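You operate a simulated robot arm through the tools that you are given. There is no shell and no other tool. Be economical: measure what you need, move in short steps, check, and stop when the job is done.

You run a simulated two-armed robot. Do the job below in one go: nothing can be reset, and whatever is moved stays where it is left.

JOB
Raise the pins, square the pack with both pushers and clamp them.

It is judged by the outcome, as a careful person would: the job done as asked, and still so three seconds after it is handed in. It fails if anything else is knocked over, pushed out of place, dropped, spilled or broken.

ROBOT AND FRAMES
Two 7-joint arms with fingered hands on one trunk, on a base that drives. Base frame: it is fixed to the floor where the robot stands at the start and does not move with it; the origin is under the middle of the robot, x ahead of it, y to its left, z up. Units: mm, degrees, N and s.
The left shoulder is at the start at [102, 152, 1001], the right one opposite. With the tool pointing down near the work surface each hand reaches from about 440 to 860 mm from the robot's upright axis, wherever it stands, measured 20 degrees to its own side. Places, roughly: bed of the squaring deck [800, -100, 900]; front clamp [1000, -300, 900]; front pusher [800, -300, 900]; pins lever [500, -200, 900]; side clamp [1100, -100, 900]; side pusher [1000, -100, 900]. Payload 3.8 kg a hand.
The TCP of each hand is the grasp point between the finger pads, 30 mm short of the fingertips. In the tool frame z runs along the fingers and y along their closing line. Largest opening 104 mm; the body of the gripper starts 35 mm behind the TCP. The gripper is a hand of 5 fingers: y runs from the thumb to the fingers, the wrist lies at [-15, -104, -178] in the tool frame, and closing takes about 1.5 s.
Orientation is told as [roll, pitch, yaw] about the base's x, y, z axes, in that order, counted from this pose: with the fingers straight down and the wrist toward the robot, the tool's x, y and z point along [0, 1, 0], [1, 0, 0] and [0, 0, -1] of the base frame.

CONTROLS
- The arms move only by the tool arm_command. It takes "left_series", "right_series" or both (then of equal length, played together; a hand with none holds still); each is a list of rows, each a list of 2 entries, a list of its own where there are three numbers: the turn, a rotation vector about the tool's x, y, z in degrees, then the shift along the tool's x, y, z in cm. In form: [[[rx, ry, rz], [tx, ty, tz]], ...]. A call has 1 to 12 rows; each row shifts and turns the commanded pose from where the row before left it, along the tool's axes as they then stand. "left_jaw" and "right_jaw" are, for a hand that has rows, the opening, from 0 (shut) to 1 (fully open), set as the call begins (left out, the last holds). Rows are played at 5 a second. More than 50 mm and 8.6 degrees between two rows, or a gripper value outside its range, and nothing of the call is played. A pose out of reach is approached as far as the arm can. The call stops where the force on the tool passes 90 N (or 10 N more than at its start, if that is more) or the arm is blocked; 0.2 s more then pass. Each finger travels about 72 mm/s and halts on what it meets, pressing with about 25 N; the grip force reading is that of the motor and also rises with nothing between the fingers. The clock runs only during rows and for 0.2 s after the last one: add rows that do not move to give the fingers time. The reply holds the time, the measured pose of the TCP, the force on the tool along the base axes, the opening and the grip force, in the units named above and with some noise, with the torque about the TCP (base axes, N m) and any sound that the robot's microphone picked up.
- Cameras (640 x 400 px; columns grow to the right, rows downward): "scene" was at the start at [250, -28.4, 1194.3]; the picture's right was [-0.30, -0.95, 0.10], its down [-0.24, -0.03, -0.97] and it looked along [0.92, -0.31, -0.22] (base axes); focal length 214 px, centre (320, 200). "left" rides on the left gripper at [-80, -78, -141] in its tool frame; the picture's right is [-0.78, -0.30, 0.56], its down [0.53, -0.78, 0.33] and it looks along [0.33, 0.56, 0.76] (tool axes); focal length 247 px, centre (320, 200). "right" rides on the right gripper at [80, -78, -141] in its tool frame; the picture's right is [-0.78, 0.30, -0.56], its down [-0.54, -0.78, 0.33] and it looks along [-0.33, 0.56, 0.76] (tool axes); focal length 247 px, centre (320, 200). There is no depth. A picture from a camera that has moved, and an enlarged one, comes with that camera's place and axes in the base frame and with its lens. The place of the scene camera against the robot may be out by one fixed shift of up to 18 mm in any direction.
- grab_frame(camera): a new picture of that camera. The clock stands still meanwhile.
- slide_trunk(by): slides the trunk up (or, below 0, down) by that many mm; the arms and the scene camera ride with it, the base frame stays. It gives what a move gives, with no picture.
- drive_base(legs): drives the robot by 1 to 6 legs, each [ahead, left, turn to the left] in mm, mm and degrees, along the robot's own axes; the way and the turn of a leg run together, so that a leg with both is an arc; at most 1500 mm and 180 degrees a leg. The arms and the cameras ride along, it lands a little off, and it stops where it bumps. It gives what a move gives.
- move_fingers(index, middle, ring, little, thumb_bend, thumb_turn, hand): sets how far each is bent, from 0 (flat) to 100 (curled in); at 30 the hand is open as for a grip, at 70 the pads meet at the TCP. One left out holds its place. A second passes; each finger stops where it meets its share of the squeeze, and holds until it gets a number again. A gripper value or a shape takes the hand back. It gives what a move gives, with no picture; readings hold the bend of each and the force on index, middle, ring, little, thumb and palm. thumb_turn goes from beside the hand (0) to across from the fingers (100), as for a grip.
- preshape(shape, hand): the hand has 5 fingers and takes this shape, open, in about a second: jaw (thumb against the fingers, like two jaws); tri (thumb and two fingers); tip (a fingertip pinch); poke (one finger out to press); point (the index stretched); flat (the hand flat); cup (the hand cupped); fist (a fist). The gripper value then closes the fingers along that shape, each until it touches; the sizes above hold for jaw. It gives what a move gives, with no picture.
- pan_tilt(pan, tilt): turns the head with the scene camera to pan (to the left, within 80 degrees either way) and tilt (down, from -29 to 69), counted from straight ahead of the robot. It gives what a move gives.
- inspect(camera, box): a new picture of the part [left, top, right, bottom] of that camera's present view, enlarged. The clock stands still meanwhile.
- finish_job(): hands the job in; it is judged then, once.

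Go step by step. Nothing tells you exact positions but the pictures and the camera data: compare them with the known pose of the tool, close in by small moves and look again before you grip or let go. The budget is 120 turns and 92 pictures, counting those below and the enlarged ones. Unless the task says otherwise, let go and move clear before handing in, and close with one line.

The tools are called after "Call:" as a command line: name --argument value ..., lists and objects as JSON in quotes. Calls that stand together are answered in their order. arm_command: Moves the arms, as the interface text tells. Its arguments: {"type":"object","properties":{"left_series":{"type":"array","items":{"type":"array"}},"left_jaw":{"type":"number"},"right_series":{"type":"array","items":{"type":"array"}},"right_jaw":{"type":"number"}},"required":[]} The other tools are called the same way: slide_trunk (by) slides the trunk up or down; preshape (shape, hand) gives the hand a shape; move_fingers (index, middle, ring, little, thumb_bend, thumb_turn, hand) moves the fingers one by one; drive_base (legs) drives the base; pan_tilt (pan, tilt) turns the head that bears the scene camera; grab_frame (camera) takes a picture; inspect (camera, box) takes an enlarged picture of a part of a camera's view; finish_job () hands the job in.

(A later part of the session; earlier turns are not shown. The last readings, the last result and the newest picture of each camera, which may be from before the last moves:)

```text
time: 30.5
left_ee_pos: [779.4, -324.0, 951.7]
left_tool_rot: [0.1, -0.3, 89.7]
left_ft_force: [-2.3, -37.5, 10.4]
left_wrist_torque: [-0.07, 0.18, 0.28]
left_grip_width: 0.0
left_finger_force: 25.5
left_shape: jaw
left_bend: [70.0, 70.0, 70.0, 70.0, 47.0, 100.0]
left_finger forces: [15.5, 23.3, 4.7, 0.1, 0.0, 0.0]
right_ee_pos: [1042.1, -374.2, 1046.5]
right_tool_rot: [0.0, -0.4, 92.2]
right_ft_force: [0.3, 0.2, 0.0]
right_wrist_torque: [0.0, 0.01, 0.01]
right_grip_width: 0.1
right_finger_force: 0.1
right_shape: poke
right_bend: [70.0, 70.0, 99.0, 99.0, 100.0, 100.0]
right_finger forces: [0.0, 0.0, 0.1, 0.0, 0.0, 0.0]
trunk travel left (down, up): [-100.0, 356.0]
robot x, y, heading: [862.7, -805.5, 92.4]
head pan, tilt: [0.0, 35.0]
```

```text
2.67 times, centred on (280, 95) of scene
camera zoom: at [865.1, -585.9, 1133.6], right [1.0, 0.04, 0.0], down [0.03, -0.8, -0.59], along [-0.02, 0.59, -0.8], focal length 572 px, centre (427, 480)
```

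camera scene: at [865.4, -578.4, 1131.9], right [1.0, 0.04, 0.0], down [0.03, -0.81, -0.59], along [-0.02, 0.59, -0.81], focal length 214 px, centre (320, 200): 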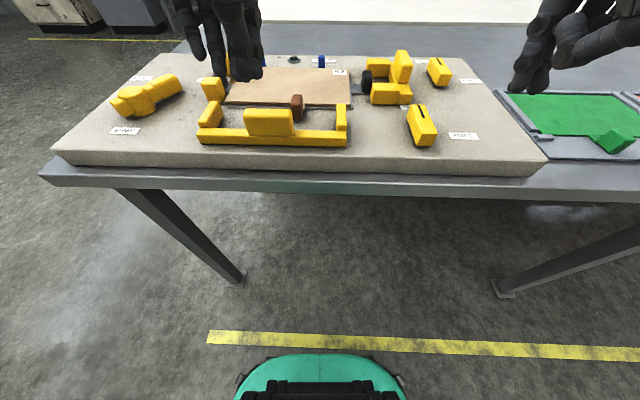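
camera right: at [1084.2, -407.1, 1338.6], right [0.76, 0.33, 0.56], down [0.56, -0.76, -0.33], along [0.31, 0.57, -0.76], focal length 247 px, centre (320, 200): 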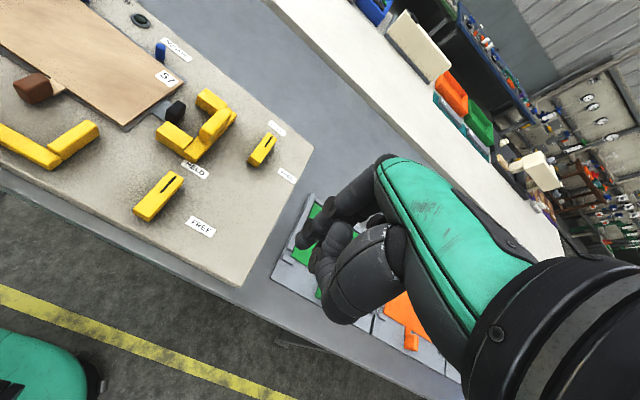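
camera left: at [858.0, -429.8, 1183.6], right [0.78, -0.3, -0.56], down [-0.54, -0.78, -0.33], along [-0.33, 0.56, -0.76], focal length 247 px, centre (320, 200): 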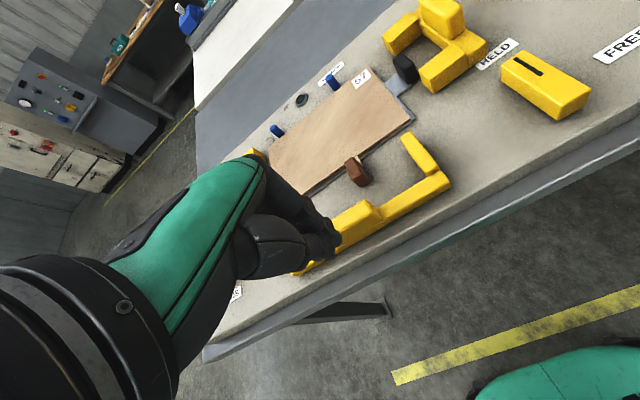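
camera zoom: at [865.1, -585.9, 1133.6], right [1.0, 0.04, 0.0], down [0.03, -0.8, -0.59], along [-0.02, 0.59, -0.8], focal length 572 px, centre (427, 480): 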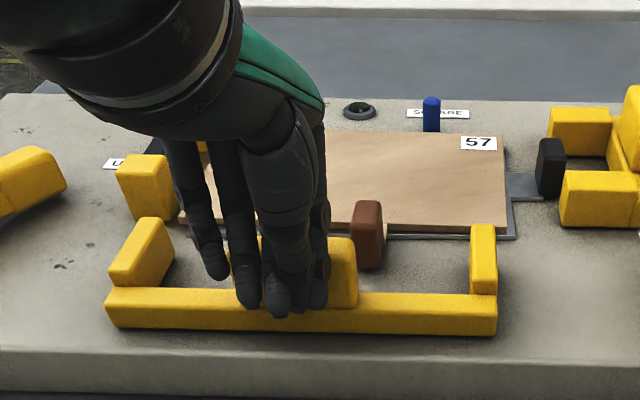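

37 N and the pusher didn't move, so the clamps are indeed holding; I must free them first. I'll back the left hand off and bring the right finger beside the front clamp's tail at about [1007,-305], on its +x side.

Call:
arm_command --left_series '[[[0, 0, 0], [0, -1.5, 0]], [[0, 0, 0], [0, -1.5, -2]], [[0, 0, 0], [0, 0, 0]], [[0, 0, 0], [0, 0, 0]], [[0, 0, 0], [0, 0, 0]]]' --right_series '[[[0, 0, 0], [-0.5, 3.5, 1]], [[0, 0, 0], [-0.6, 3.4, 2]], [[0, 0, 0], [0, 0, 3.5]], [[0, 0, 0], [0, 0, 1.5]], [[0, 0, 0], [0, 0, 0]]]'

Call:
grab_frame --camera "right"

Call:
inspect --camera "scene" --box '[300, 20, 540, 170]'

```text
time: 31.7
left_ee_pos: [779.1, -346.2, 967.9]
left_tool_rot: [-0.1, 0.0, 89.8]
left_ft_force: [0.2, -0.8, 0.1]
left_wrist_torque: [0.01, 0.0, 0.01]
left_grip_width: 0.2
left_finger_force: 24.9
left_shape: jaw
left_bend: [70.0, 70.0, 70.0, 70.0, 48.0, 100.0]
left_finger forces: [0.1, 0.0, 0.0, 0.0, 0.0, 0.1]
right_ee_pos: [1048.9, -295.5, 962.4]
right_tool_rot: [0.1, 0.0, 92.2]
right_ft_force: [0.9, -0.8, 0.2]
right_wrist_torque: [0.01, 0.03, -0.02]
right_grip_width: 0.2
right_finger_force: 0.1
right_shape: poke
right_bend: [70.0, 70.0, 99.0, 99.0, 100.0, 100.0]
right_finger forces: [0.0, 0.1, 0.1, 0.0, 0.1, 0.0]
trunk travel left (down, up): [-100.0, 356.0]
robot x, y, heading: [865.2, -803.3, 92.0]
head pan, tilt: [0.0, 35.0]
```

```text
57 pictures are left
camera right: at [972.4, -376.7, 1103.5], right [0.76, 0.33, 0.56], down [0.56, -0.76, -0.33], along [0.31, 0.57, -0.76], focal length 247 px, centre (320, 200)
```

right: 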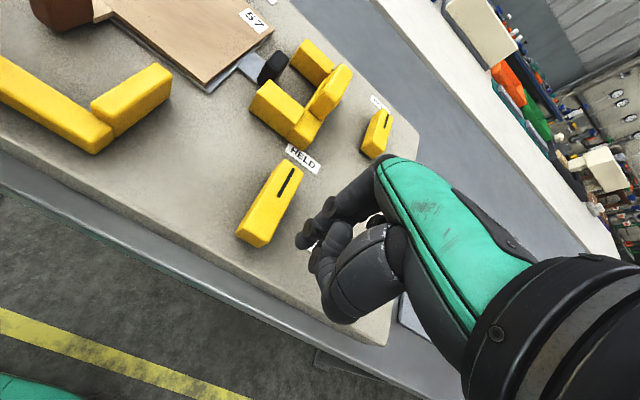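

```text
2.67 times, centred on (420, 95) of scene
camera zoom: at [865.4, -578.7, 1131.9], right [1.0, 0.04, 0.0], down [0.03, -0.81, -0.59], along [-0.02, 0.59, -0.81], focal length 572 px, centre (53, 480)
```

zoom: 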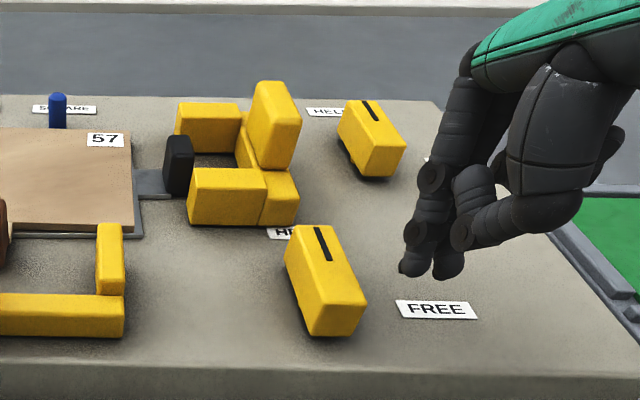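

The finger is to the right of the front clamp. I'll lower and push the tail toward -x to swing the pointer to FREE.

Call:
arm_command --right_series '[[[0, 0, 0], [0, -0.8, 1.4]], [[0, 0, 0], [0, 0, 1.4]], [[0, 0, 0], [1, 0, 0]], [[0, 0, 0], [1, 0, 0]], [[0, 0, 0], [0.9, 0.2, 0]], [[0, 0, 0], [0.9, 0.3, 0]], [[0, 0, 0], [0, 0, 0]]]'

Call:
inspect --camera "scene" --box '[300, 20, 540, 170]'

```text
time: 33.3
left_ee_pos: [778.4, -346.0, 968.2]
left_tool_rot: [-0.1, 0.0, 89.9]
left_ft_force: [-0.6, 0.3, -0.3]
left_wrist_torque: [-0.03, -0.03, -0.04]
left_grip_width: 0.0
left_finger_force: 24.2
left_shape: jaw
left_bend: [70.0, 70.0, 70.0, 70.0, 48.0, 100.0]
left_finger forces: [0.0, 0.0, 0.1, 0.1, 0.0, 0.1]
right_ee_pos: [1012.9, -302.0, 932.6]
right_tool_rot: [0.0, 0.0, 92.1]
right_ft_force: [0.1, -1.1, 1.3]
right_wrist_torque: [0.03, 0.02, -0.04]
right_grip_width: 0.0
right_finger_force: 0.0
right_shape: poke
right_bend: [70.0, 70.0, 99.0, 99.0, 100.0, 100.0]
right_finger forces: [0.8, 0.5, 0.0, 0.0, 0.0, 0.0]
trunk travel left (down, up): [-100.0, 356.0]
robot x, y, heading: [862.3, -802.0, 92.1]
head pan, tilt: [0.0, 35.0]
```

```text
2.67 times, centred on (420, 95) of scene
camera zoom: at [865.6, -578.6, 1131.9], right [1.0, 0.04, 0.0], down [0.03, -0.81, -0.59], along [-0.02, 0.59, -0.81], focal length 572 px, centre (53, 480)
```

zoom: 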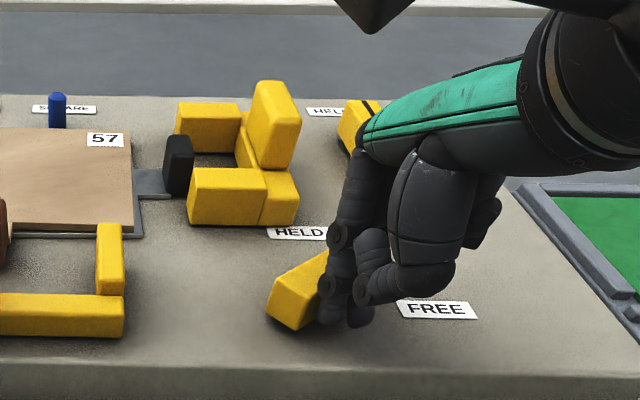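

The clamp is turning toward FREE. I'll follow the arc further.

Call:
arm_command --right_series '[[[0, 0, 0], [0.9, 0.4, 0]], [[0, 0, 0], [0.8, 0.6, 0]], [[0, 0, 0], [0.6, 0.9, 0]], [[0, 0, 0], [0.3, 1, 0]], [[0, 0, 0], [0, 0, 0]]]'

Call:
inspect --camera "scene" --box '[300, 20, 540, 170]'

```text
time: 34.5
left_ee_pos: [778.6, -348.6, 969.0]
left_tool_rot: [0.0, -0.2, 89.9]
left_ft_force: [-0.6, -1.2, 0.0]
left_wrist_torque: [0.03, 0.01, -0.01]
left_grip_width: 0.0
left_finger_force: 24.7
left_shape: jaw
left_bend: [70.0, 70.0, 70.0, 70.0, 48.0, 100.0]
left_finger forces: [0.0, 0.0, 0.0, 0.0, 0.0, 0.0]
right_ee_pos: [983.6, -276.3, 936.0]
right_tool_rot: [-0.1, -0.3, 92.2]
right_ft_force: [1.0, -16.7, 15.5]
right_wrist_torque: [-0.33, -0.12, -0.02]
right_grip_width: 0.0
right_finger_force: 0.0
right_shape: poke
right_bend: [70.0, 70.0, 99.0, 99.0, 100.0, 100.0]
right_finger forces: [10.4, 12.0, 0.1, 0.0, 0.0, 0.1]
trunk travel left (down, up): [-100.0, 356.0]
robot x, y, heading: [867.1, -802.2, 92.1]
head pan, tilt: [0.0, 35.0]
```

```text
2.67 times, centred on (420, 95) of scene
camera zoom: at [865.4, -582.4, 1132.9], right [1.0, 0.04, 0.0], down [0.03, -0.81, -0.59], along [-0.02, 0.59, -0.81], focal length 572 px, centre (53, 480)
```

zoom: 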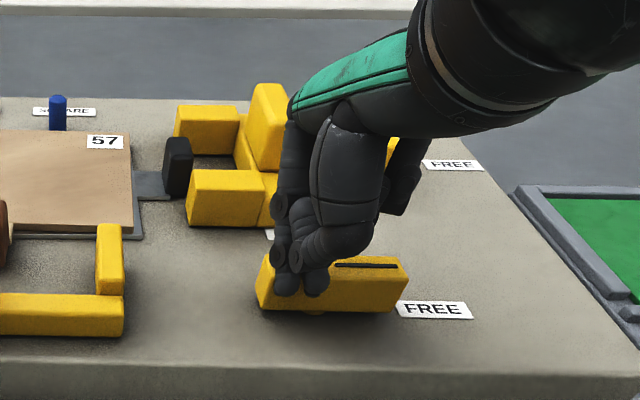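

The front clamp now points to FREE. Next I'll take the right hand up and over to the side clamp's +x side.

Call:
arm_command --right_series '[[[0, 0, 0], [0, -0.8, -1]], [[0, 0, 0], [-1, -1, -4]], [[0, 0, 0], [-3, 0, -4]], [[0, 0, 0], [-3, 2, -2.5]], [[0, 0, 0], [-3, 3.8, 0]], [[0, 0, 0], [-3, 3.8, 0]], [[0, 0, 0], [-2.8, 3.8, 0]], [[0, 0, 0], [0, 3.9, 2]], [[0, 0, 0], [0, 0, 3.5]], [[0, 0, 0], [0, 0, 2]], [[0, 0, 0], [0, 0, 0]]]'

Call:
grab_frame --camera "right"

Call:
inspect --camera "scene" --box '[300, 20, 540, 170]'

```text
time: 36.9
left_ee_pos: [777.8, -346.7, 967.9]
left_tool_rot: [0.1, 0.0, 89.9]
left_ft_force: [0.2, -0.3, -0.2]
left_wrist_torque: [0.01, -0.01, 0.0]
left_grip_width: 0.0
left_finger_force: 25.7
left_shape: jaw
left_bend: [70.0, 70.0, 70.0, 70.0, 48.0, 100.0]
left_finger forces: [0.0, 0.0, 0.1, 0.0, 0.1, 0.0]
right_ee_pos: [1137.1, -112.7, 972.2]
right_tool_rot: [-0.1, 0.0, 92.2]
right_ft_force: [-0.5, 1.0, 0.5]
right_wrist_torque: [0.01, 0.0, 0.01]
right_grip_width: 0.0
right_finger_force: 0.1
right_shape: poke
right_bend: [70.0, 70.0, 99.0, 99.0, 100.0, 100.0]
right_finger forces: [0.1, 0.0, 0.0, 0.1, 0.0, 0.1]
trunk travel left (down, up): [-100.0, 356.0]
robot x, y, heading: [862.5, -804.2, 92.2]
head pan, tilt: [0.0, 35.0]
```

```text
53 pictures are left
camera right: at [1060.5, -192.7, 1114.1], right [0.76, 0.33, 0.56], down [0.56, -0.76, -0.33], along [0.31, 0.57, -0.76], focal length 247 px, centre (320, 200)
```

right: 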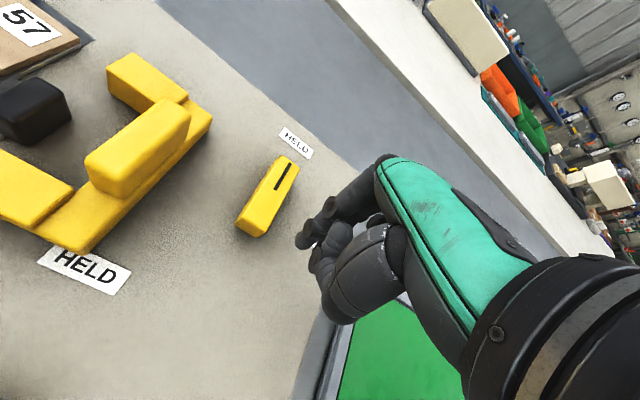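

```text
2.67 times, centred on (420, 95) of scene
camera zoom: at [865.4, -578.5, 1131.9], right [1.0, 0.04, 0.0], down [0.03, -0.81, -0.59], along [-0.02, 0.59, -0.81], focal length 572 px, centre (53, 480)
```

zoom: 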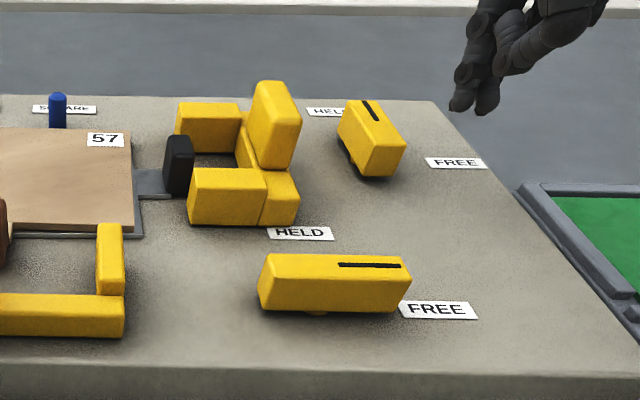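

The side clamp's centre is near [1092,-76]; I'll repeat the same sweep on its tail.

Call:
arm_command --right_series '[[[0, 0, 0], [0, 0.6, 2]], [[0, 0, 0], [0, 0, 1.8]], [[0, 0, 0], [1, 0, 0]], [[0, 0, 0], [1, 0, 0]], [[0, 0, 0], [1, 0.2, 0]], [[0, 0, 0], [0.9, 0.3, 0]], [[0, 0, 0], [0.9, 0.4, 0]], [[0, 0, 0], [0.8, 0.6, 0]], [[0, 0, 0], [0.6, 0.8, 0]], [[0, 0, 0], [0, 0, 0]]]'

Call:
inspect --camera "scene" --box '[300, 20, 540, 170]'

```text
time: 39.1
left_ee_pos: [777.8, -348.7, 968.6]
left_tool_rot: [0.1, -0.2, 89.9]
left_ft_force: [-0.1, -1.1, -1.5]
left_wrist_torque: [0.01, 0.0, 0.02]
left_grip_width: 0.0
left_finger_force: 24.9
left_shape: jaw
left_bend: [70.0, 70.0, 70.0, 70.0, 48.0, 100.0]
left_finger forces: [0.1, 0.0, 0.0, 0.0, 0.0, 0.0]
right_ee_pos: [1074.5, -88.6, 938.1]
right_tool_rot: [-0.1, 0.0, 92.2]
right_ft_force: [3.0, -9.3, 7.8]
right_wrist_torque: [-0.16, -0.1, -0.03]
right_grip_width: 0.0
right_finger_force: 0.0
right_shape: poke
right_bend: [70.0, 70.0, 99.0, 99.0, 100.0, 100.0]
right_finger forces: [5.2, 7.4, 0.1, 0.0, 0.0, 0.1]
trunk travel left (down, up): [-100.0, 356.0]
robot x, y, heading: [861.9, -803.2, 92.4]
head pan, tilt: [0.0, 35.0]
```

```text
2.67 times, centred on (420, 95) of scene
camera zoom: at [865.6, -580.9, 1132.5], right [1.0, 0.04, 0.0], down [0.03, -0.81, -0.59], along [-0.02, 0.59, -0.81], focal length 572 px, centre (53, 480)
```

zoom: 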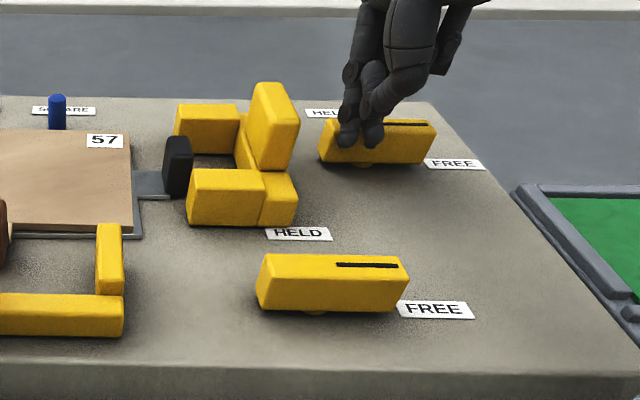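

Both clamps are at FREE. I'll lift the right hand clear and push the front pusher with the left.

Call:
arm_command --right_series '[[[0, 0, 0], [0, -0.8, -1]], [[0, 0, 0], [0, -0.8, -3]], [[0, 0, 0], [-2, 0, -4]], [[0, 0, 0], [-2, 0, -4]], [[0, 0, 0], [0, 0, 0]], [[0, 0, 0], [0, 0, 0]]]' --left_series '[[[0, 0, 0], [0, 0, 2]], [[0, 0, 0], [0, 1, 0]], [[0, 0, 0], [0, 1, 0]], [[0, 0, 0], [0, 1, 0]], [[0, 0, 0], [0, 1, 0]], [[0, 0, 0], [0, 0, 0]]]'

Call:
inspect --camera "scene" --box '[160, 20, 480, 220]'

```text
time: 40.5
left_ee_pos: [778.1, -306.3, 946.9]
left_tool_rot: [0.1, 0.1, 90.0]
left_ft_force: [0.5, -1.8, 3.7]
left_wrist_torque: [0.06, 0.04, 0.03]
left_grip_width: 0.3
left_finger_force: 24.9
left_shape: jaw
left_bend: [70.0, 70.0, 70.0, 70.0, 48.0, 100.0]
left_finger forces: [0.0, 4.6, 0.0, 0.0, 0.0, 0.0]
right_ee_pos: [1115.7, -101.1, 1058.2]
right_tool_rot: [0.0, 0.1, 92.2]
right_ft_force: [-0.1, -0.2, -0.5]
right_wrist_torque: [0.01, 0.01, 0.03]
right_grip_width: 0.0
right_finger_force: 0.0
right_shape: poke
right_bend: [70.0, 70.0, 99.0, 99.0, 100.0, 100.0]
right_finger forces: [0.0, 0.0, 0.0, 0.0, 0.0, 0.1]
trunk travel left (down, up): [-100.0, 356.0]
robot x, y, heading: [868.4, -804.8, 91.9]
head pan, tilt: [0.0, 35.0]
```

```text
2.00 times, centred on (320, 120) of scene
camera zoom: at [865.5, -578.9, 1132.0], right [1.0, 0.04, 0.0], down [0.03, -0.81, -0.59], along [-0.02, 0.59, -0.81], focal length 429 px, centre (320, 360)
```

zoom: 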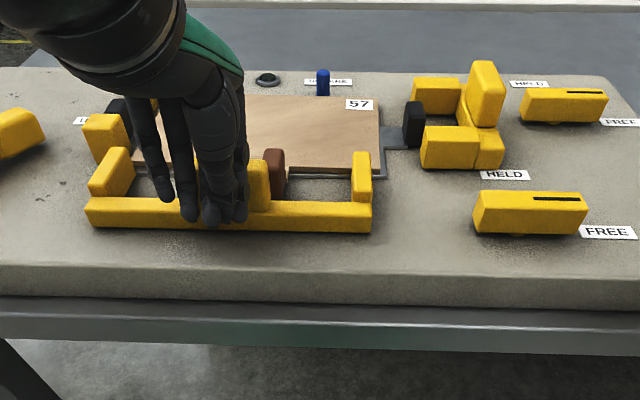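

The pusher slides freely now. I'll continue in short steps, watching force and the pack.

Call:
arm_command --left_series '[[[0, 0, 0], [0, 0.8, 0]], [[0, 0, 0], [0, 0.8, 0]], [[0, 0, 0], [0, 0, 0]]]'

Call:
inspect --camera "scene" --box '[180, 30, 420, 180]'

Call:
grab_frame --camera "left"

```text
time: 41.3
left_ee_pos: [778.3, -291.1, 947.4]
left_tool_rot: [0.0, 0.1, 89.9]
left_ft_force: [-0.2, -3.4, 3.7]
left_wrist_torque: [0.06, 0.05, 0.07]
left_grip_width: 0.1
left_finger_force: 24.8
left_shape: jaw
left_bend: [70.0, 70.0, 70.0, 70.0, 48.0, 100.0]
left_finger forces: [0.0, 6.6, 0.0, 0.1, 0.0, 0.0]
right_ee_pos: [1114.8, -101.4, 1056.4]
right_tool_rot: [0.0, -0.1, 92.3]
right_ft_force: [-0.8, 0.7, 0.1]
right_wrist_torque: [0.01, -0.01, 0.01]
right_grip_width: 0.1
right_finger_force: 0.1
right_shape: poke
right_bend: [70.0, 70.0, 99.0, 99.0, 100.0, 100.0]
right_finger forces: [0.1, 0.0, 0.0, 0.0, 0.0, 0.0]
trunk travel left (down, up): [-100.0, 356.0]
robot x, y, heading: [865.9, -800.5, 92.1]
head pan, tilt: [0.0, 35.0]
```

```text
2.67 times, centred on (300, 105) of scene
camera zoom: at [865.5, -579.3, 1132.1], right [1.0, 0.04, 0.0], down [0.03, -0.81, -0.59], along [-0.02, 0.59, -0.81], focal length 572 px, centre (373, 453)
```

zoom: 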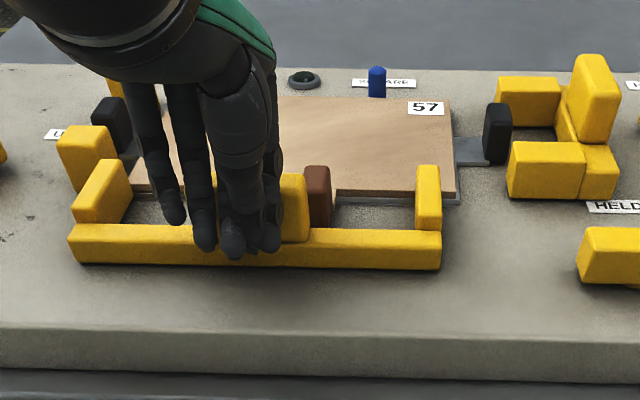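

```text
48 pictures are left
camera left: at [859.9, -369.1, 1088.1], right [0.78, -0.3, -0.56], down [-0.54, -0.78, -0.33], along [-0.33, 0.56, -0.76], focal length 247 px, centre (320, 200)
```

left: 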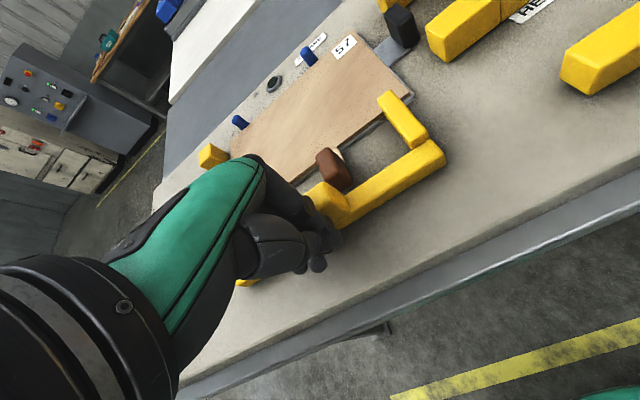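

The pusher arms are about at the pack's edge. I'll continue in 5 mm steps.

Call:
arm_command --left_series '[[[0, 0, 0], [0, 0.5, 0]], [[0, 0, 0], [0, 0.5, 0]], [[0, 0, 0], [0, 0, 0]]]'

Call:
inspect --camera "scene" --box '[180, 30, 420, 180]'

Call:
inspect --camera "left" --box '[180, 0, 460, 175]'

```text
time: 42.1
left_ee_pos: [779.5, -284.9, 951.8]
left_tool_rot: [0.0, -0.2, 89.8]
left_ft_force: [-1.9, -26.7, 7.3]
left_wrist_torque: [0.0, 0.08, 0.31]
left_grip_width: 0.0
left_finger_force: 25.1
left_shape: jaw
left_bend: [70.0, 70.0, 70.0, 70.0, 48.0, 100.0]
left_finger forces: [7.3, 21.5, 3.1, 0.0, 0.0, 0.0]
right_ee_pos: [1115.1, -104.9, 1060.9]
right_tool_rot: [0.1, -0.3, 92.2]
right_ft_force: [-0.1, -0.3, -0.1]
right_wrist_torque: [0.01, 0.01, -0.01]
right_grip_width: 0.1
right_finger_force: 0.0
right_shape: poke
right_bend: [70.0, 70.0, 99.0, 99.0, 100.0, 100.0]
right_finger forces: [0.0, 0.0, 0.0, 0.1, 0.1, 0.0]
trunk travel left (down, up): [-100.0, 356.0]
robot x, y, heading: [863.3, -806.3, 92.2]
head pan, tilt: [0.0, 35.0]
```

```text
2.67 times, centred on (300, 105) of scene
camera zoom: at [865.3, -583.6, 1133.1], right [1.0, 0.04, 0.0], down [0.03, -0.8, -0.59], along [-0.02, 0.59, -0.81], focal length 572 px, centre (373, 453)
```

zoom: 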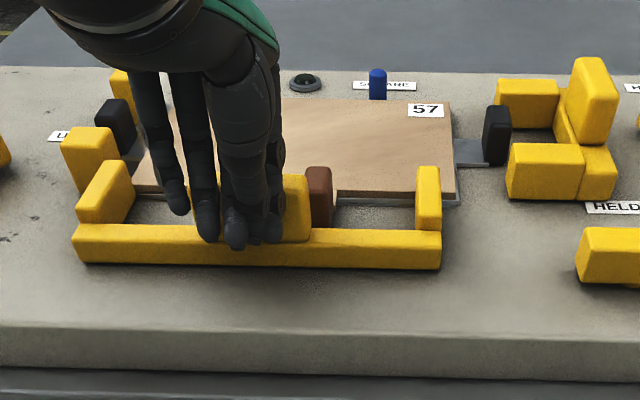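

```text
2.29 times, centred on (320, 88) of left
camera zoom: at [859.8, -364.0, 1090.4], right [0.77, -0.3, -0.56], down [-0.54, -0.77, -0.34], along [-0.33, 0.56, -0.76], focal length 564 px, centre (320, 457)
```

zoom: 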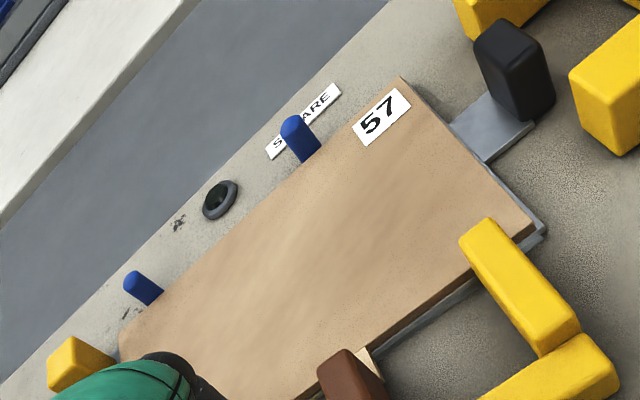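

The pack is against both pins now. I'll ease the left hand slightly, and bring the right finger behind (+x side of) the side pusher's handle.

Call:
arm_command --left_series '[[[0, 0, 0], [0, -0.2, 0]], [[0, 0, 0], [0, 0, 0]], [[0, 0, 0], [0, 0, 0]], [[0, 0, 0], [0, 0, 0]]]' --right_series '[[[0, 0, 0], [2.1, -1.2, 2.5]], [[0, 0, 0], [2.1, -1, 3]], [[0, 0, 0], [0, 0, 3]], [[0, 0, 0], [0, 0, 0]]]'

Call:
grab_frame --camera "right"

Call:
inspect --camera "scene" --box '[300, 20, 540, 170]'

```text
time: 43.1
left_ee_pos: [779.2, -285.1, 951.3]
left_tool_rot: [0.0, -0.1, 90.0]
left_ft_force: [-0.8, -17.1, 13.4]
left_wrist_torque: [0.14, 0.21, 0.24]
left_grip_width: 0.0
left_finger_force: 25.0
left_shape: jaw
left_bend: [70.0, 70.0, 70.0, 70.0, 48.0, 100.0]
left_finger forces: [0.0, 20.8, 2.4, 0.1, 0.1, 0.0]
right_ee_pos: [1075.6, -127.7, 974.7]
right_tool_rot: [0.0, -0.1, 92.3]
right_ft_force: [-0.1, -0.4, -0.4]
right_wrist_torque: [0.06, 0.02, 0.0]
right_grip_width: 0.0
right_finger_force: 0.1
right_shape: poke
right_bend: [70.0, 70.0, 99.0, 99.0, 100.0, 100.0]
right_finger forces: [0.0, 0.0, 0.0, 0.1, 0.1, 0.0]
trunk travel left (down, up): [-100.0, 356.0]
robot x, y, heading: [865.2, -797.1, 92.2]
head pan, tilt: [0.0, 35.0]
```

```text
45 pictures are left
camera right: at [998.0, -208.0, 1115.7], right [0.76, 0.32, 0.56], down [0.56, -0.75, -0.34], along [0.31, 0.57, -0.76], focal length 247 px, centre (320, 200)
```

right: 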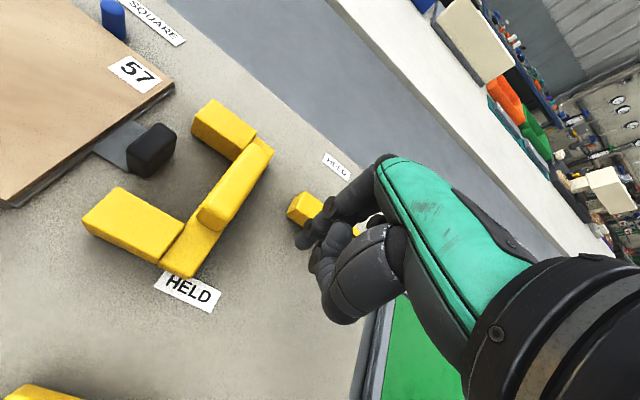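

```text
2.67 times, centred on (420, 95) of scene
camera zoom: at [865.7, -582.3, 1132.9], right [1.0, 0.04, 0.0], down [0.03, -0.81, -0.59], along [-0.02, 0.59, -0.81], focal length 572 px, centre (53, 480)
```

zoom: 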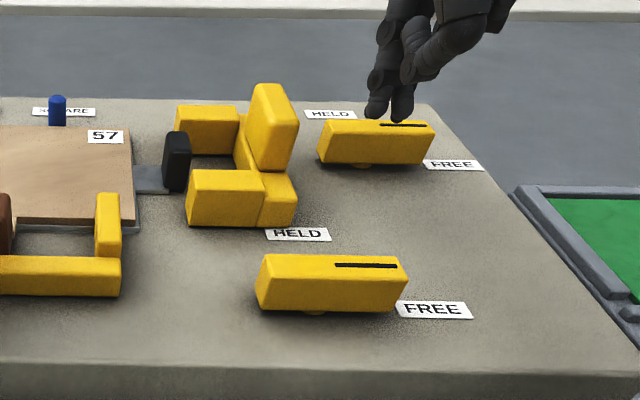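

The right finger is between the side pusher and the side clamp with clearance. I'll lower it and push -x a little.

Call:
arm_command --right_series '[[[0, 0, 0], [0.5, -0.3, 2]], [[0, 0, 0], [0.5, 0, 1.7]], [[0, 0, 0], [1, 0, 0]], [[0, 0, 0], [1, 0, 0]], [[0, 0, 0], [0.8, 0, 0]], [[0, 0, 0], [0, 0, 0]]]'

Call:
inspect --camera "scene" --box '[260, 20, 500, 170]'

```text
time: 44.5
left_ee_pos: [778.5, -285.8, 950.7]
left_tool_rot: [0.0, -0.3, 89.9]
left_ft_force: [0.0, -14.6, 16.4]
left_wrist_torque: [0.21, 0.24, 0.17]
left_grip_width: 0.0
left_finger_force: 25.8
left_shape: jaw
left_bend: [70.0, 70.0, 70.0, 70.0, 48.0, 100.0]
left_finger forces: [0.0, 22.0, 2.3, 0.1, 0.0, 0.1]
right_ee_pos: [1036.4, -131.4, 937.2]
right_tool_rot: [0.1, -0.1, 92.2]
right_ft_force: [0.5, -0.5, 0.0]
right_wrist_torque: [-0.02, 0.0, -0.02]
right_grip_width: 0.0
right_finger_force: 0.0
right_shape: poke
right_bend: [70.0, 70.0, 99.0, 99.0, 100.0, 100.0]
right_finger forces: [0.0, 0.0, 0.1, 0.0, 0.1, 0.0]
trunk travel left (down, up): [-100.0, 356.0]
robot x, y, heading: [867.8, -804.8, 92.4]
head pan, tilt: [0.0, 35.0]
```

```text
2.67 times, centred on (380, 95) of scene
camera zoom: at [865.7, -582.4, 1132.8], right [1.0, 0.04, 0.0], down [0.03, -0.81, -0.59], along [-0.02, 0.59, -0.81], focal length 572 px, centre (160, 480)
```

zoom: 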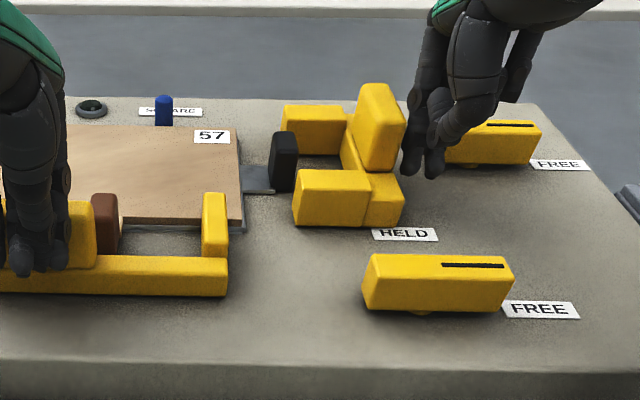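

Index finger is about to touch the handle. I'll push on in 8 mm steps.

Call:
arm_command --right_series '[[[0, 0, 0], [0.8, 0, 0]], [[0, 0, 0], [0.8, 0, 0]], [[0, 0, 0], [0.8, 0, 0]], [[0, 0, 0], [0, 0, 0]]]'

Call:
inspect --camera "scene" --box '[260, 20, 500, 170]'

```text
time: 45.5
left_ee_pos: [778.7, -286.3, 951.1]
left_tool_rot: [-0.1, -0.2, 90.0]
left_ft_force: [0.1, -14.6, 19.4]
left_wrist_torque: [0.24, 0.24, 0.17]
left_grip_width: 0.2
left_finger_force: 24.7
left_shape: jaw
left_bend: [70.0, 70.0, 70.0, 70.0, 48.0, 100.0]
left_finger forces: [0.0, 22.5, 2.4, 0.0, 0.0, 0.0]
right_ee_pos: [1011.7, -132.5, 936.7]
right_tool_rot: [0.0, -0.1, 92.2]
right_ft_force: [0.5, -1.2, -0.5]
right_wrist_torque: [0.02, -0.03, -0.01]
right_grip_width: 0.0
right_finger_force: 0.1
right_shape: poke
right_bend: [70.0, 70.0, 99.0, 99.0, 100.0, 100.0]
right_finger forces: [0.0, 0.0, 0.0, 0.0, 0.0, 0.1]
trunk travel left (down, up): [-100.0, 356.0]
robot x, y, heading: [864.1, -802.1, 92.4]
head pan, tilt: [0.0, 35.0]
```

```text
2.67 times, centred on (380, 95) of scene
camera zoom: at [865.7, -582.4, 1132.8], right [1.0, 0.04, 0.0], down [0.03, -0.81, -0.59], along [-0.02, 0.59, -0.81], focal length 572 px, centre (160, 480)
```

zoom: 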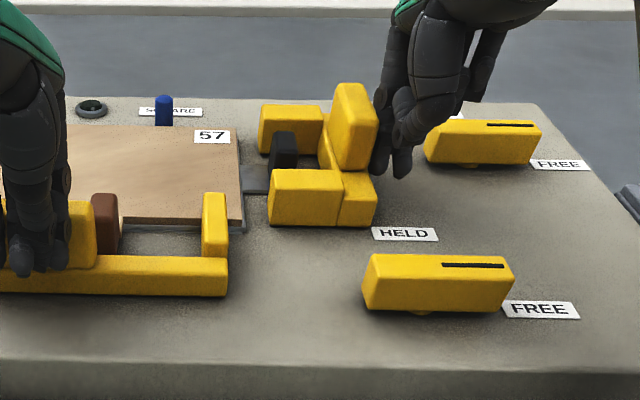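

Call:
arm_command --right_series '[[[0, 0, 0], [0.8, 0, 0]], [[0, 0, 0], [0.8, 0, 0]], [[0, 0, 0], [0.8, 0, 0]], [[0, 0, 0], [0, 0, 0]]]'

Call:
inspect --camera "scene" --box '[220, 20, 460, 170]'

```text
time: 46.5
left_ee_pos: [779.5, -285.6, 950.3]
left_tool_rot: [0.0, -0.2, 89.9]
left_ft_force: [-4.0, -13.0, 19.1]
left_wrist_torque: [0.27, 0.29, 0.29]
left_grip_width: 0.0
left_finger_force: 25.1
left_shape: jaw
left_bend: [70.0, 70.0, 70.0, 70.0, 48.0, 100.0]
left_finger forces: [0.0, 23.3, 2.4, 0.0, 0.0, 0.0]
right_ee_pos: [988.9, -133.9, 937.5]
right_tool_rot: [0.0, -0.2, 92.2]
right_ft_force: [5.0, -0.2, -0.8]
right_wrist_torque: [-0.04, 0.02, -0.11]
right_grip_width: 0.0
right_finger_force: 0.2
right_shape: poke
right_bend: [70.0, 70.0, 99.0, 99.0, 100.0, 100.0]
right_finger forces: [5.2, 0.0, 0.0, 0.1, 0.1, 0.0]
trunk travel left (down, up): [-100.0, 356.0]
robot x, y, heading: [867.2, -803.2, 92.1]
head pan, tilt: [0.0, 35.0]
```

```text
2.67 times, centred on (340, 95) of scene
camera zoom: at [866.1, -582.4, 1132.8], right [1.0, 0.04, 0.0], down [0.03, -0.81, -0.59], along [-0.02, 0.59, -0.81], focal length 572 px, centre (267, 480)
```

zoom: 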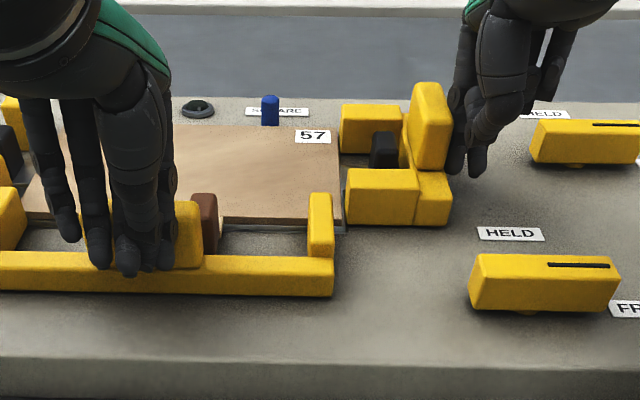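

The side pusher has reached the pack. I'll press on in 5 mm steps.

Call:
arm_command --right_series '[[[0, 0, 0], [0.5, 0, 0]], [[0, 0, 0], [0.5, 0, 0]], [[0, 0, 0], [0, 0, 0]]]'

Call:
inspect --camera "scene" --box '[160, 20, 440, 195]'

Call:
grab_frame --camera "right"

```text
time: 47.3
left_ee_pos: [778.7, -286.4, 951.4]
left_tool_rot: [0.2, -0.2, 89.9]
left_ft_force: [-8.4, -14.8, 19.6]
left_wrist_torque: [0.28, 0.25, 0.32]
left_grip_width: 0.0
left_finger_force: 25.0
left_shape: jaw
left_bend: [70.0, 70.0, 70.0, 70.0, 48.0, 100.0]
left_finger forces: [0.0, 23.4, 2.5, 0.0, 0.1, 0.1]
right_ee_pos: [980.6, -133.4, 937.5]
right_tool_rot: [0.0, -0.2, 92.1]
right_ft_force: [10.4, 3.0, 0.5]
right_wrist_torque: [0.02, 0.11, -0.18]
right_grip_width: 0.0
right_finger_force: 0.0
right_shape: poke
right_bend: [70.0, 70.0, 99.0, 99.0, 100.0, 100.0]
right_finger forces: [11.4, 0.1, 0.0, 0.0, 0.0, 0.1]
trunk travel left (down, up): [-100.0, 356.0]
robot x, y, heading: [862.7, -803.9, 92.1]
head pan, tilt: [0.0, 35.0]
```

```text
2.29 times, centred on (300, 108) of scene
camera zoom: at [866.4, -582.5, 1132.8], right [1.0, 0.04, 0.0], down [0.03, -0.81, -0.59], along [-0.02, 0.59, -0.81], focal length 490 px, centre (366, 411)
```

zoom: 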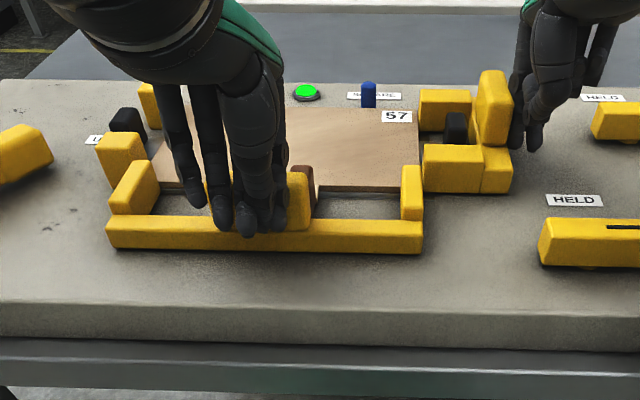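

```text
39 pictures are left
camera right: at [902.3, -213.6, 1078.5], right [0.77, 0.32, 0.56], down [0.56, -0.76, -0.34], along [0.31, 0.57, -0.76], focal length 247 px, centre (320, 200)
```

right: 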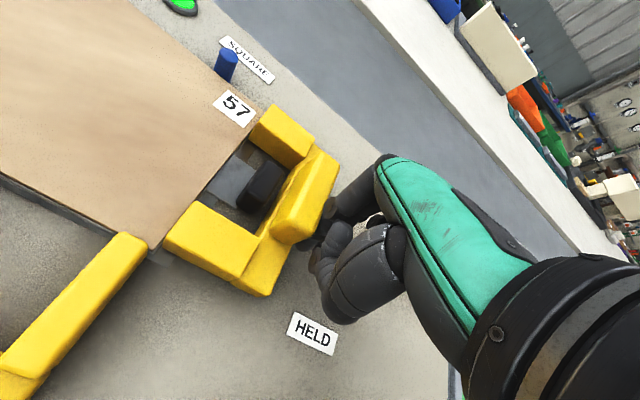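

The SQUARE lamp is green. I'll ease the right hand off the side pusher and see whether the lamp stays lit.

Call:
arm_command --right_series '[[[0, 0, 0], [-0.5, 0, 0]], [[0, 0, 0], [-1, 0, 0]], [[0, 0, 0], [-1, -0.2, 0]], [[0, 0, 0], [0, 0, 0]]]'

Call:
inspect --camera "scene" --box '[260, 20, 540, 195]'

```text
time: 48.3
left_ee_pos: [778.6, -285.9, 950.2]
left_tool_rot: [-0.1, -0.3, 89.8]
left_ft_force: [-0.6, -12.6, 19.8]
left_wrist_torque: [0.27, 0.29, 0.17]
left_grip_width: 0.0
left_finger_force: 25.5
left_shape: jaw
left_bend: [70.0, 70.0, 70.0, 70.0, 48.0, 100.0]
left_finger forces: [0.1, 23.7, 2.2, 0.1, 0.1, 0.1]
right_ee_pos: [1004.2, -135.0, 937.9]
right_tool_rot: [-0.1, -0.2, 92.2]
right_ft_force: [0.0, -0.3, -0.5]
right_wrist_torque: [-0.01, 0.03, 0.0]
right_grip_width: 0.0
right_finger_force: 0.0
right_shape: poke
right_bend: [70.0, 70.0, 99.0, 99.0, 100.0, 100.0]
right_finger forces: [0.1, 0.0, 0.0, 0.1, 0.0, 0.0]
trunk travel left (down, up): [-100.0, 356.0]
robot x, y, heading: [865.0, -802.1, 92.2]
head pan, tilt: [0.0, 35.0]
```

```text
2.29 times, centred on (400, 108) of scene
camera zoom: at [865.6, -582.4, 1132.8], right [1.0, 0.04, 0.0], down [0.03, -0.81, -0.59], along [-0.02, 0.59, -0.81], focal length 490 px, centre (137, 411)
```

zoom: 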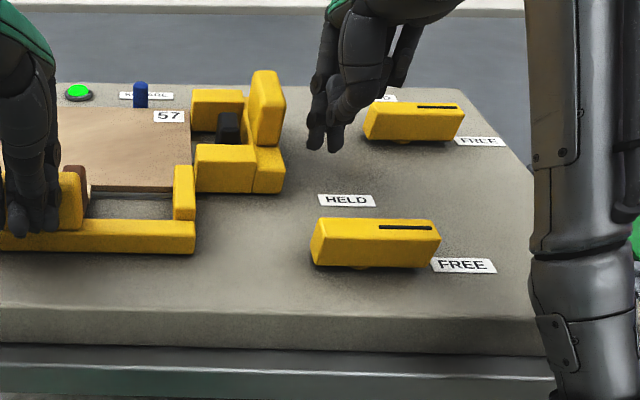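

The lamp stays green and the pusher stays put. Now I'll swing the side clamp back to HELD: finger to the -y side of its pointer end near [1130,-120].

Call:
arm_command --right_series '[[[0, 0, 0], [-4, -0.2, -2]], [[0, 0, 0], [-4.2, -0.2, 0]], [[0, 0, 0], [-4.4, 0, 0]], [[0, 0, 0], [0, 0.8, 2]], [[0, 0, 0], [0, 0.2, 0.3]], [[0, 0, 0], [0, 0, 0]]]'

Call:
inspect --camera "scene" --box '[340, 20, 540, 145]'

Call:
inspect --camera "right" --box '[160, 60, 480, 260]'

```text
time: 49.7
left_ee_pos: [779.9, -285.7, 951.5]
left_tool_rot: [0.0, -0.1, 90.0]
left_ft_force: [-1.0, -12.9, 20.2]
left_wrist_torque: [0.27, 0.28, 0.16]
left_grip_width: 0.1
left_finger_force: 25.5
left_shape: jaw
left_bend: [70.0, 70.0, 70.0, 70.0, 48.0, 100.0]
left_finger forces: [0.0, 23.8, 2.3, 0.0, 0.0, 0.0]
right_ee_pos: [1129.5, -124.0, 933.0]
right_tool_rot: [0.0, -0.2, 92.2]
right_ft_force: [0.1, 0.0, 0.1]
right_wrist_torque: [0.01, 0.01, 0.03]
right_grip_width: 0.1
right_finger_force: 0.1
right_shape: poke
right_bend: [70.0, 70.0, 99.0, 99.0, 100.0, 100.0]
right_finger forces: [0.0, 0.1, 0.0, 0.0, 0.0, 0.0]
trunk travel left (down, up): [-100.0, 356.0]
robot x, y, heading: [862.2, -800.7, 91.9]
head pan, tilt: [0.0, 35.0]
```

```text
3.20 times, centred on (440, 82) of scene
camera zoom: at [865.7, -582.5, 1132.8], right [1.0, 0.04, 0.0], down [0.03, -0.81, -0.59], along [-0.02, 0.59, -0.81], focal length 686 px, centre (-64, 576)
```

zoom: 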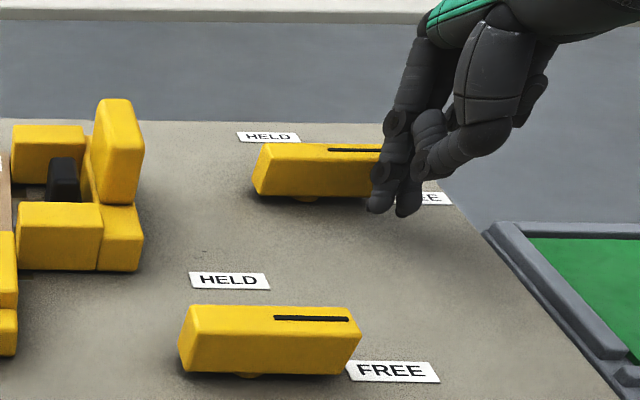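

```text
2.00 times, centred on (320, 160) of right
camera zoom: at [1053.1, -204.7, 1074.1], right [0.76, 0.32, 0.56], down [0.56, -0.75, -0.34], along [0.31, 0.57, -0.76], focal length 494 px, centre (320, 280)
```

zoom: 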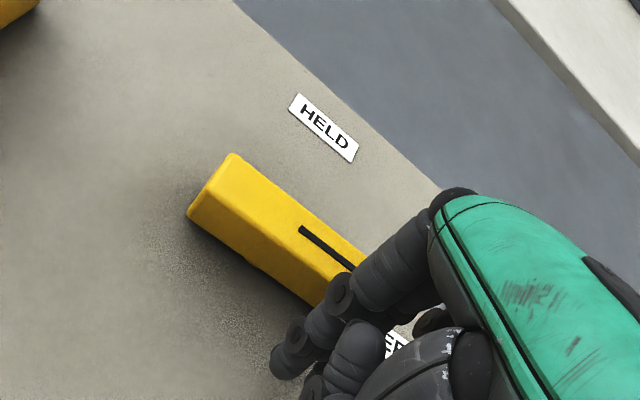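

The finger is by the pointer end. I'll sweep it +y along the arc to HELD.

Call:
arm_command --right_series '[[[0, 0, 0], [0, 1.2, 0]], [[0, 0, 0], [0, 1.2, 0]], [[0, 0, 0], [-0.3, 1, 0]], [[0, 0, 0], [-0.1, 1, 0]], [[0, 0, 0], [0.2, 1, 0]], [[0, 0, 0], [0.3, 0.9, 0]], [[0, 0, 0], [0.6, 0.8, 0]], [[0, 0, 0], [0.8, 0.6, 0]], [[0, 0, 0], [0, 0, 0]]]'

Call:
inspect --camera "scene" --box '[260, 20, 540, 195]'

```text
time: 51.7
left_ee_pos: [781.4, -285.2, 951.2]
left_tool_rot: [0.1, 0.0, 89.9]
left_ft_force: [-10.4, -17.9, 18.2]
left_wrist_torque: [0.21, 0.29, 0.44]
left_grip_width: 0.0
left_finger_force: 25.6
left_shape: jaw
left_bend: [70.0, 70.0, 70.0, 70.0, 48.0, 100.0]
left_finger forces: [0.0, 24.9, 3.5, 0.1, 0.0, 0.0]
right_ee_pos: [1117.5, -48.3, 933.1]
right_tool_rot: [-0.1, -0.1, 91.8]
right_ft_force: [25.5, -2.2, -6.7]
right_wrist_torque: [0.01, -0.52, 0.18]
right_grip_width: 0.0
right_finger_force: 0.2
right_shape: poke
right_bend: [70.0, 70.0, 99.0, 99.0, 100.0, 100.0]
right_finger forces: [25.2, 0.0, 0.0, 0.1, 0.0, 0.0]
trunk travel left (down, up): [-100.0, 356.0]
robot x, y, heading: [866.3, -798.6, 92.2]
head pan, tilt: [0.0, 35.0]
```

```text
2.29 times, centred on (400, 108) of scene
camera zoom: at [868.9, -582.4, 1132.6], right [1.0, 0.04, 0.0], down [0.03, -0.81, -0.59], along [-0.02, 0.59, -0.81], focal length 490 px, centre (137, 411)
```

zoom: 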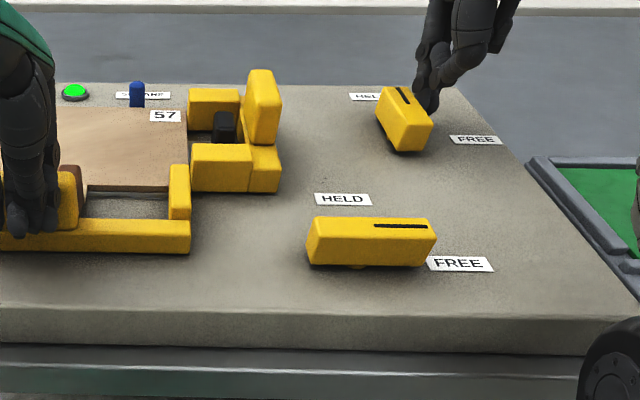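

Side clamp is at HELD, lamp still green. I'll retreat upward and go to the front clamp's pointer end, -y side.

Call:
arm_command --right_series '[[[0, 0, 0], [-1, 0, 0]], [[0, 0, 0], [-0.5, 0, -4]], [[0, 0, 0], [0, 0, -4.5]], [[0, 0, 0], [1.3, -4.6, 0]], [[0, 0, 0], [1.3, -4.6, 0]], [[0, 0, 0], [1.3, -4.6, 0]], [[0, 0, 0], [1.3, -4.6, 0]], [[0, 0, 0], [1.3, -4.6, 0]], [[0, 0, 0], [1.2, -4.6, 0]], [[0, 0, 0], [0, 0, 4.5]], [[0, 0, 0], [0, 0, 2]], [[0, 0, 0], [0, 0, 0]]]'

Call:
inspect --camera "scene" --box '[260, 20, 540, 195]'

```text
time: 54.3
left_ee_pos: [778.8, -284.9, 951.3]
left_tool_rot: [0.0, -0.1, 90.0]
left_ft_force: [3.9, -15.0, 12.3]
left_wrist_torque: [0.12, 0.18, 0.14]
left_grip_width: 0.1
left_finger_force: 25.3
left_shape: jaw
left_bend: [70.0, 70.0, 70.0, 70.0, 48.0, 100.0]
left_finger forces: [0.1, 20.9, 2.8, 0.0, 0.1, 0.0]
right_ee_pos: [1060.3, -323.3, 953.7]
right_tool_rot: [0.0, -0.1, 92.2]
right_ft_force: [-0.2, 1.3, -0.3]
right_wrist_torque: [0.0, 0.0, -0.04]
right_grip_width: 0.0
right_finger_force: 0.1
right_shape: poke
right_bend: [70.0, 70.0, 99.0, 99.0, 100.0, 100.0]
right_finger forces: [0.1, 0.0, 0.0, 0.1, 0.1, 0.1]
trunk travel left (down, up): [-100.0, 356.0]
robot x, y, heading: [866.2, -802.6, 92.2]
head pan, tilt: [0.0, 35.0]
```

```text
2.29 times, centred on (400, 108) of scene
camera zoom: at [866.2, -582.3, 1132.8], right [1.0, 0.04, 0.0], down [0.03, -0.81, -0.59], along [-0.02, 0.59, -0.81], focal length 490 px, centre (137, 411)
```

zoom: 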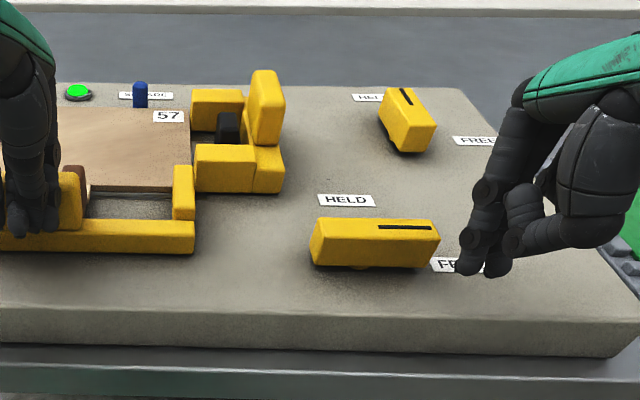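

Same sweep for the front clamp, after a small shift left and down.

Call:
arm_command --right_series '[[[0, 0, 0], [1.5, 0, 2]], [[0, 0, 0], [0, 1.2, 0]], [[0, 0, 0], [0, 1.2, 0]], [[0, 0, 0], [-0.3, 1, 0]], [[0, 0, 0], [-0.1, 1, 0]], [[0, 0, 0], [0.2, 1, 0]], [[0, 0, 0], [0.3, 0.9, 0]], [[0, 0, 0], [0.6, 0.8, 0]], [[0, 0, 0], [0.6, 0.6, 0]], [[0, 0, 0], [0, 0, 0]]]'

Call:
inspect --camera "scene" --box '[260, 20, 540, 195]'

```text
time: 56.5
left_ee_pos: [780.9, -284.2, 950.5]
left_tool_rot: [0.2, -0.3, 89.9]
left_ft_force: [-9.6, -19.4, 14.5]
left_wrist_torque: [0.13, 0.24, 0.37]
left_grip_width: 0.0
left_finger_force: 25.0
left_shape: jaw
left_bend: [70.0, 70.0, 70.0, 70.0, 48.0, 100.0]
left_finger forces: [4.7, 21.4, 3.2, 0.0, 0.0, 0.0]
right_ee_pos: [1033.6, -249.5, 932.5]
right_tool_rot: [-0.1, -0.1, 91.9]
right_ft_force: [26.8, -2.3, -7.8]
right_wrist_torque: [-0.01, -0.43, 0.14]
right_grip_width: 0.0
right_finger_force: 0.1
right_shape: poke
right_bend: [70.0, 70.0, 99.0, 99.0, 100.0, 100.0]
right_finger forces: [26.1, 0.0, 0.1, 0.1, 0.0, 0.0]
trunk travel left (down, up): [-100.0, 356.0]
robot x, y, heading: [868.9, -805.4, 92.3]
head pan, tilt: [0.0, 35.0]
```

```text
2.29 times, centred on (400, 108) of scene
camera zoom: at [869.0, -582.3, 1132.7], right [1.0, 0.04, 0.0], down [0.03, -0.81, -0.59], along [-0.02, 0.59, -0.81], focal length 490 px, centre (137, 411)
```

zoom: 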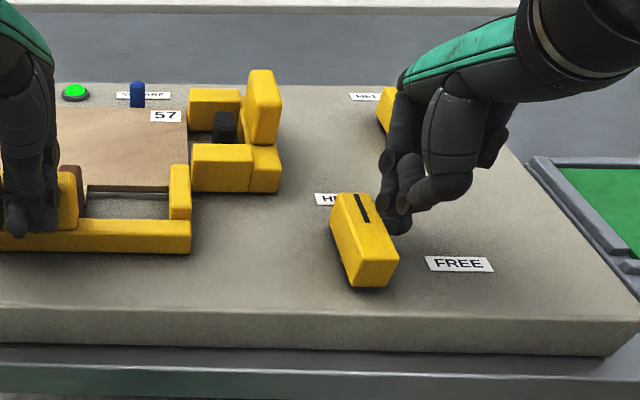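

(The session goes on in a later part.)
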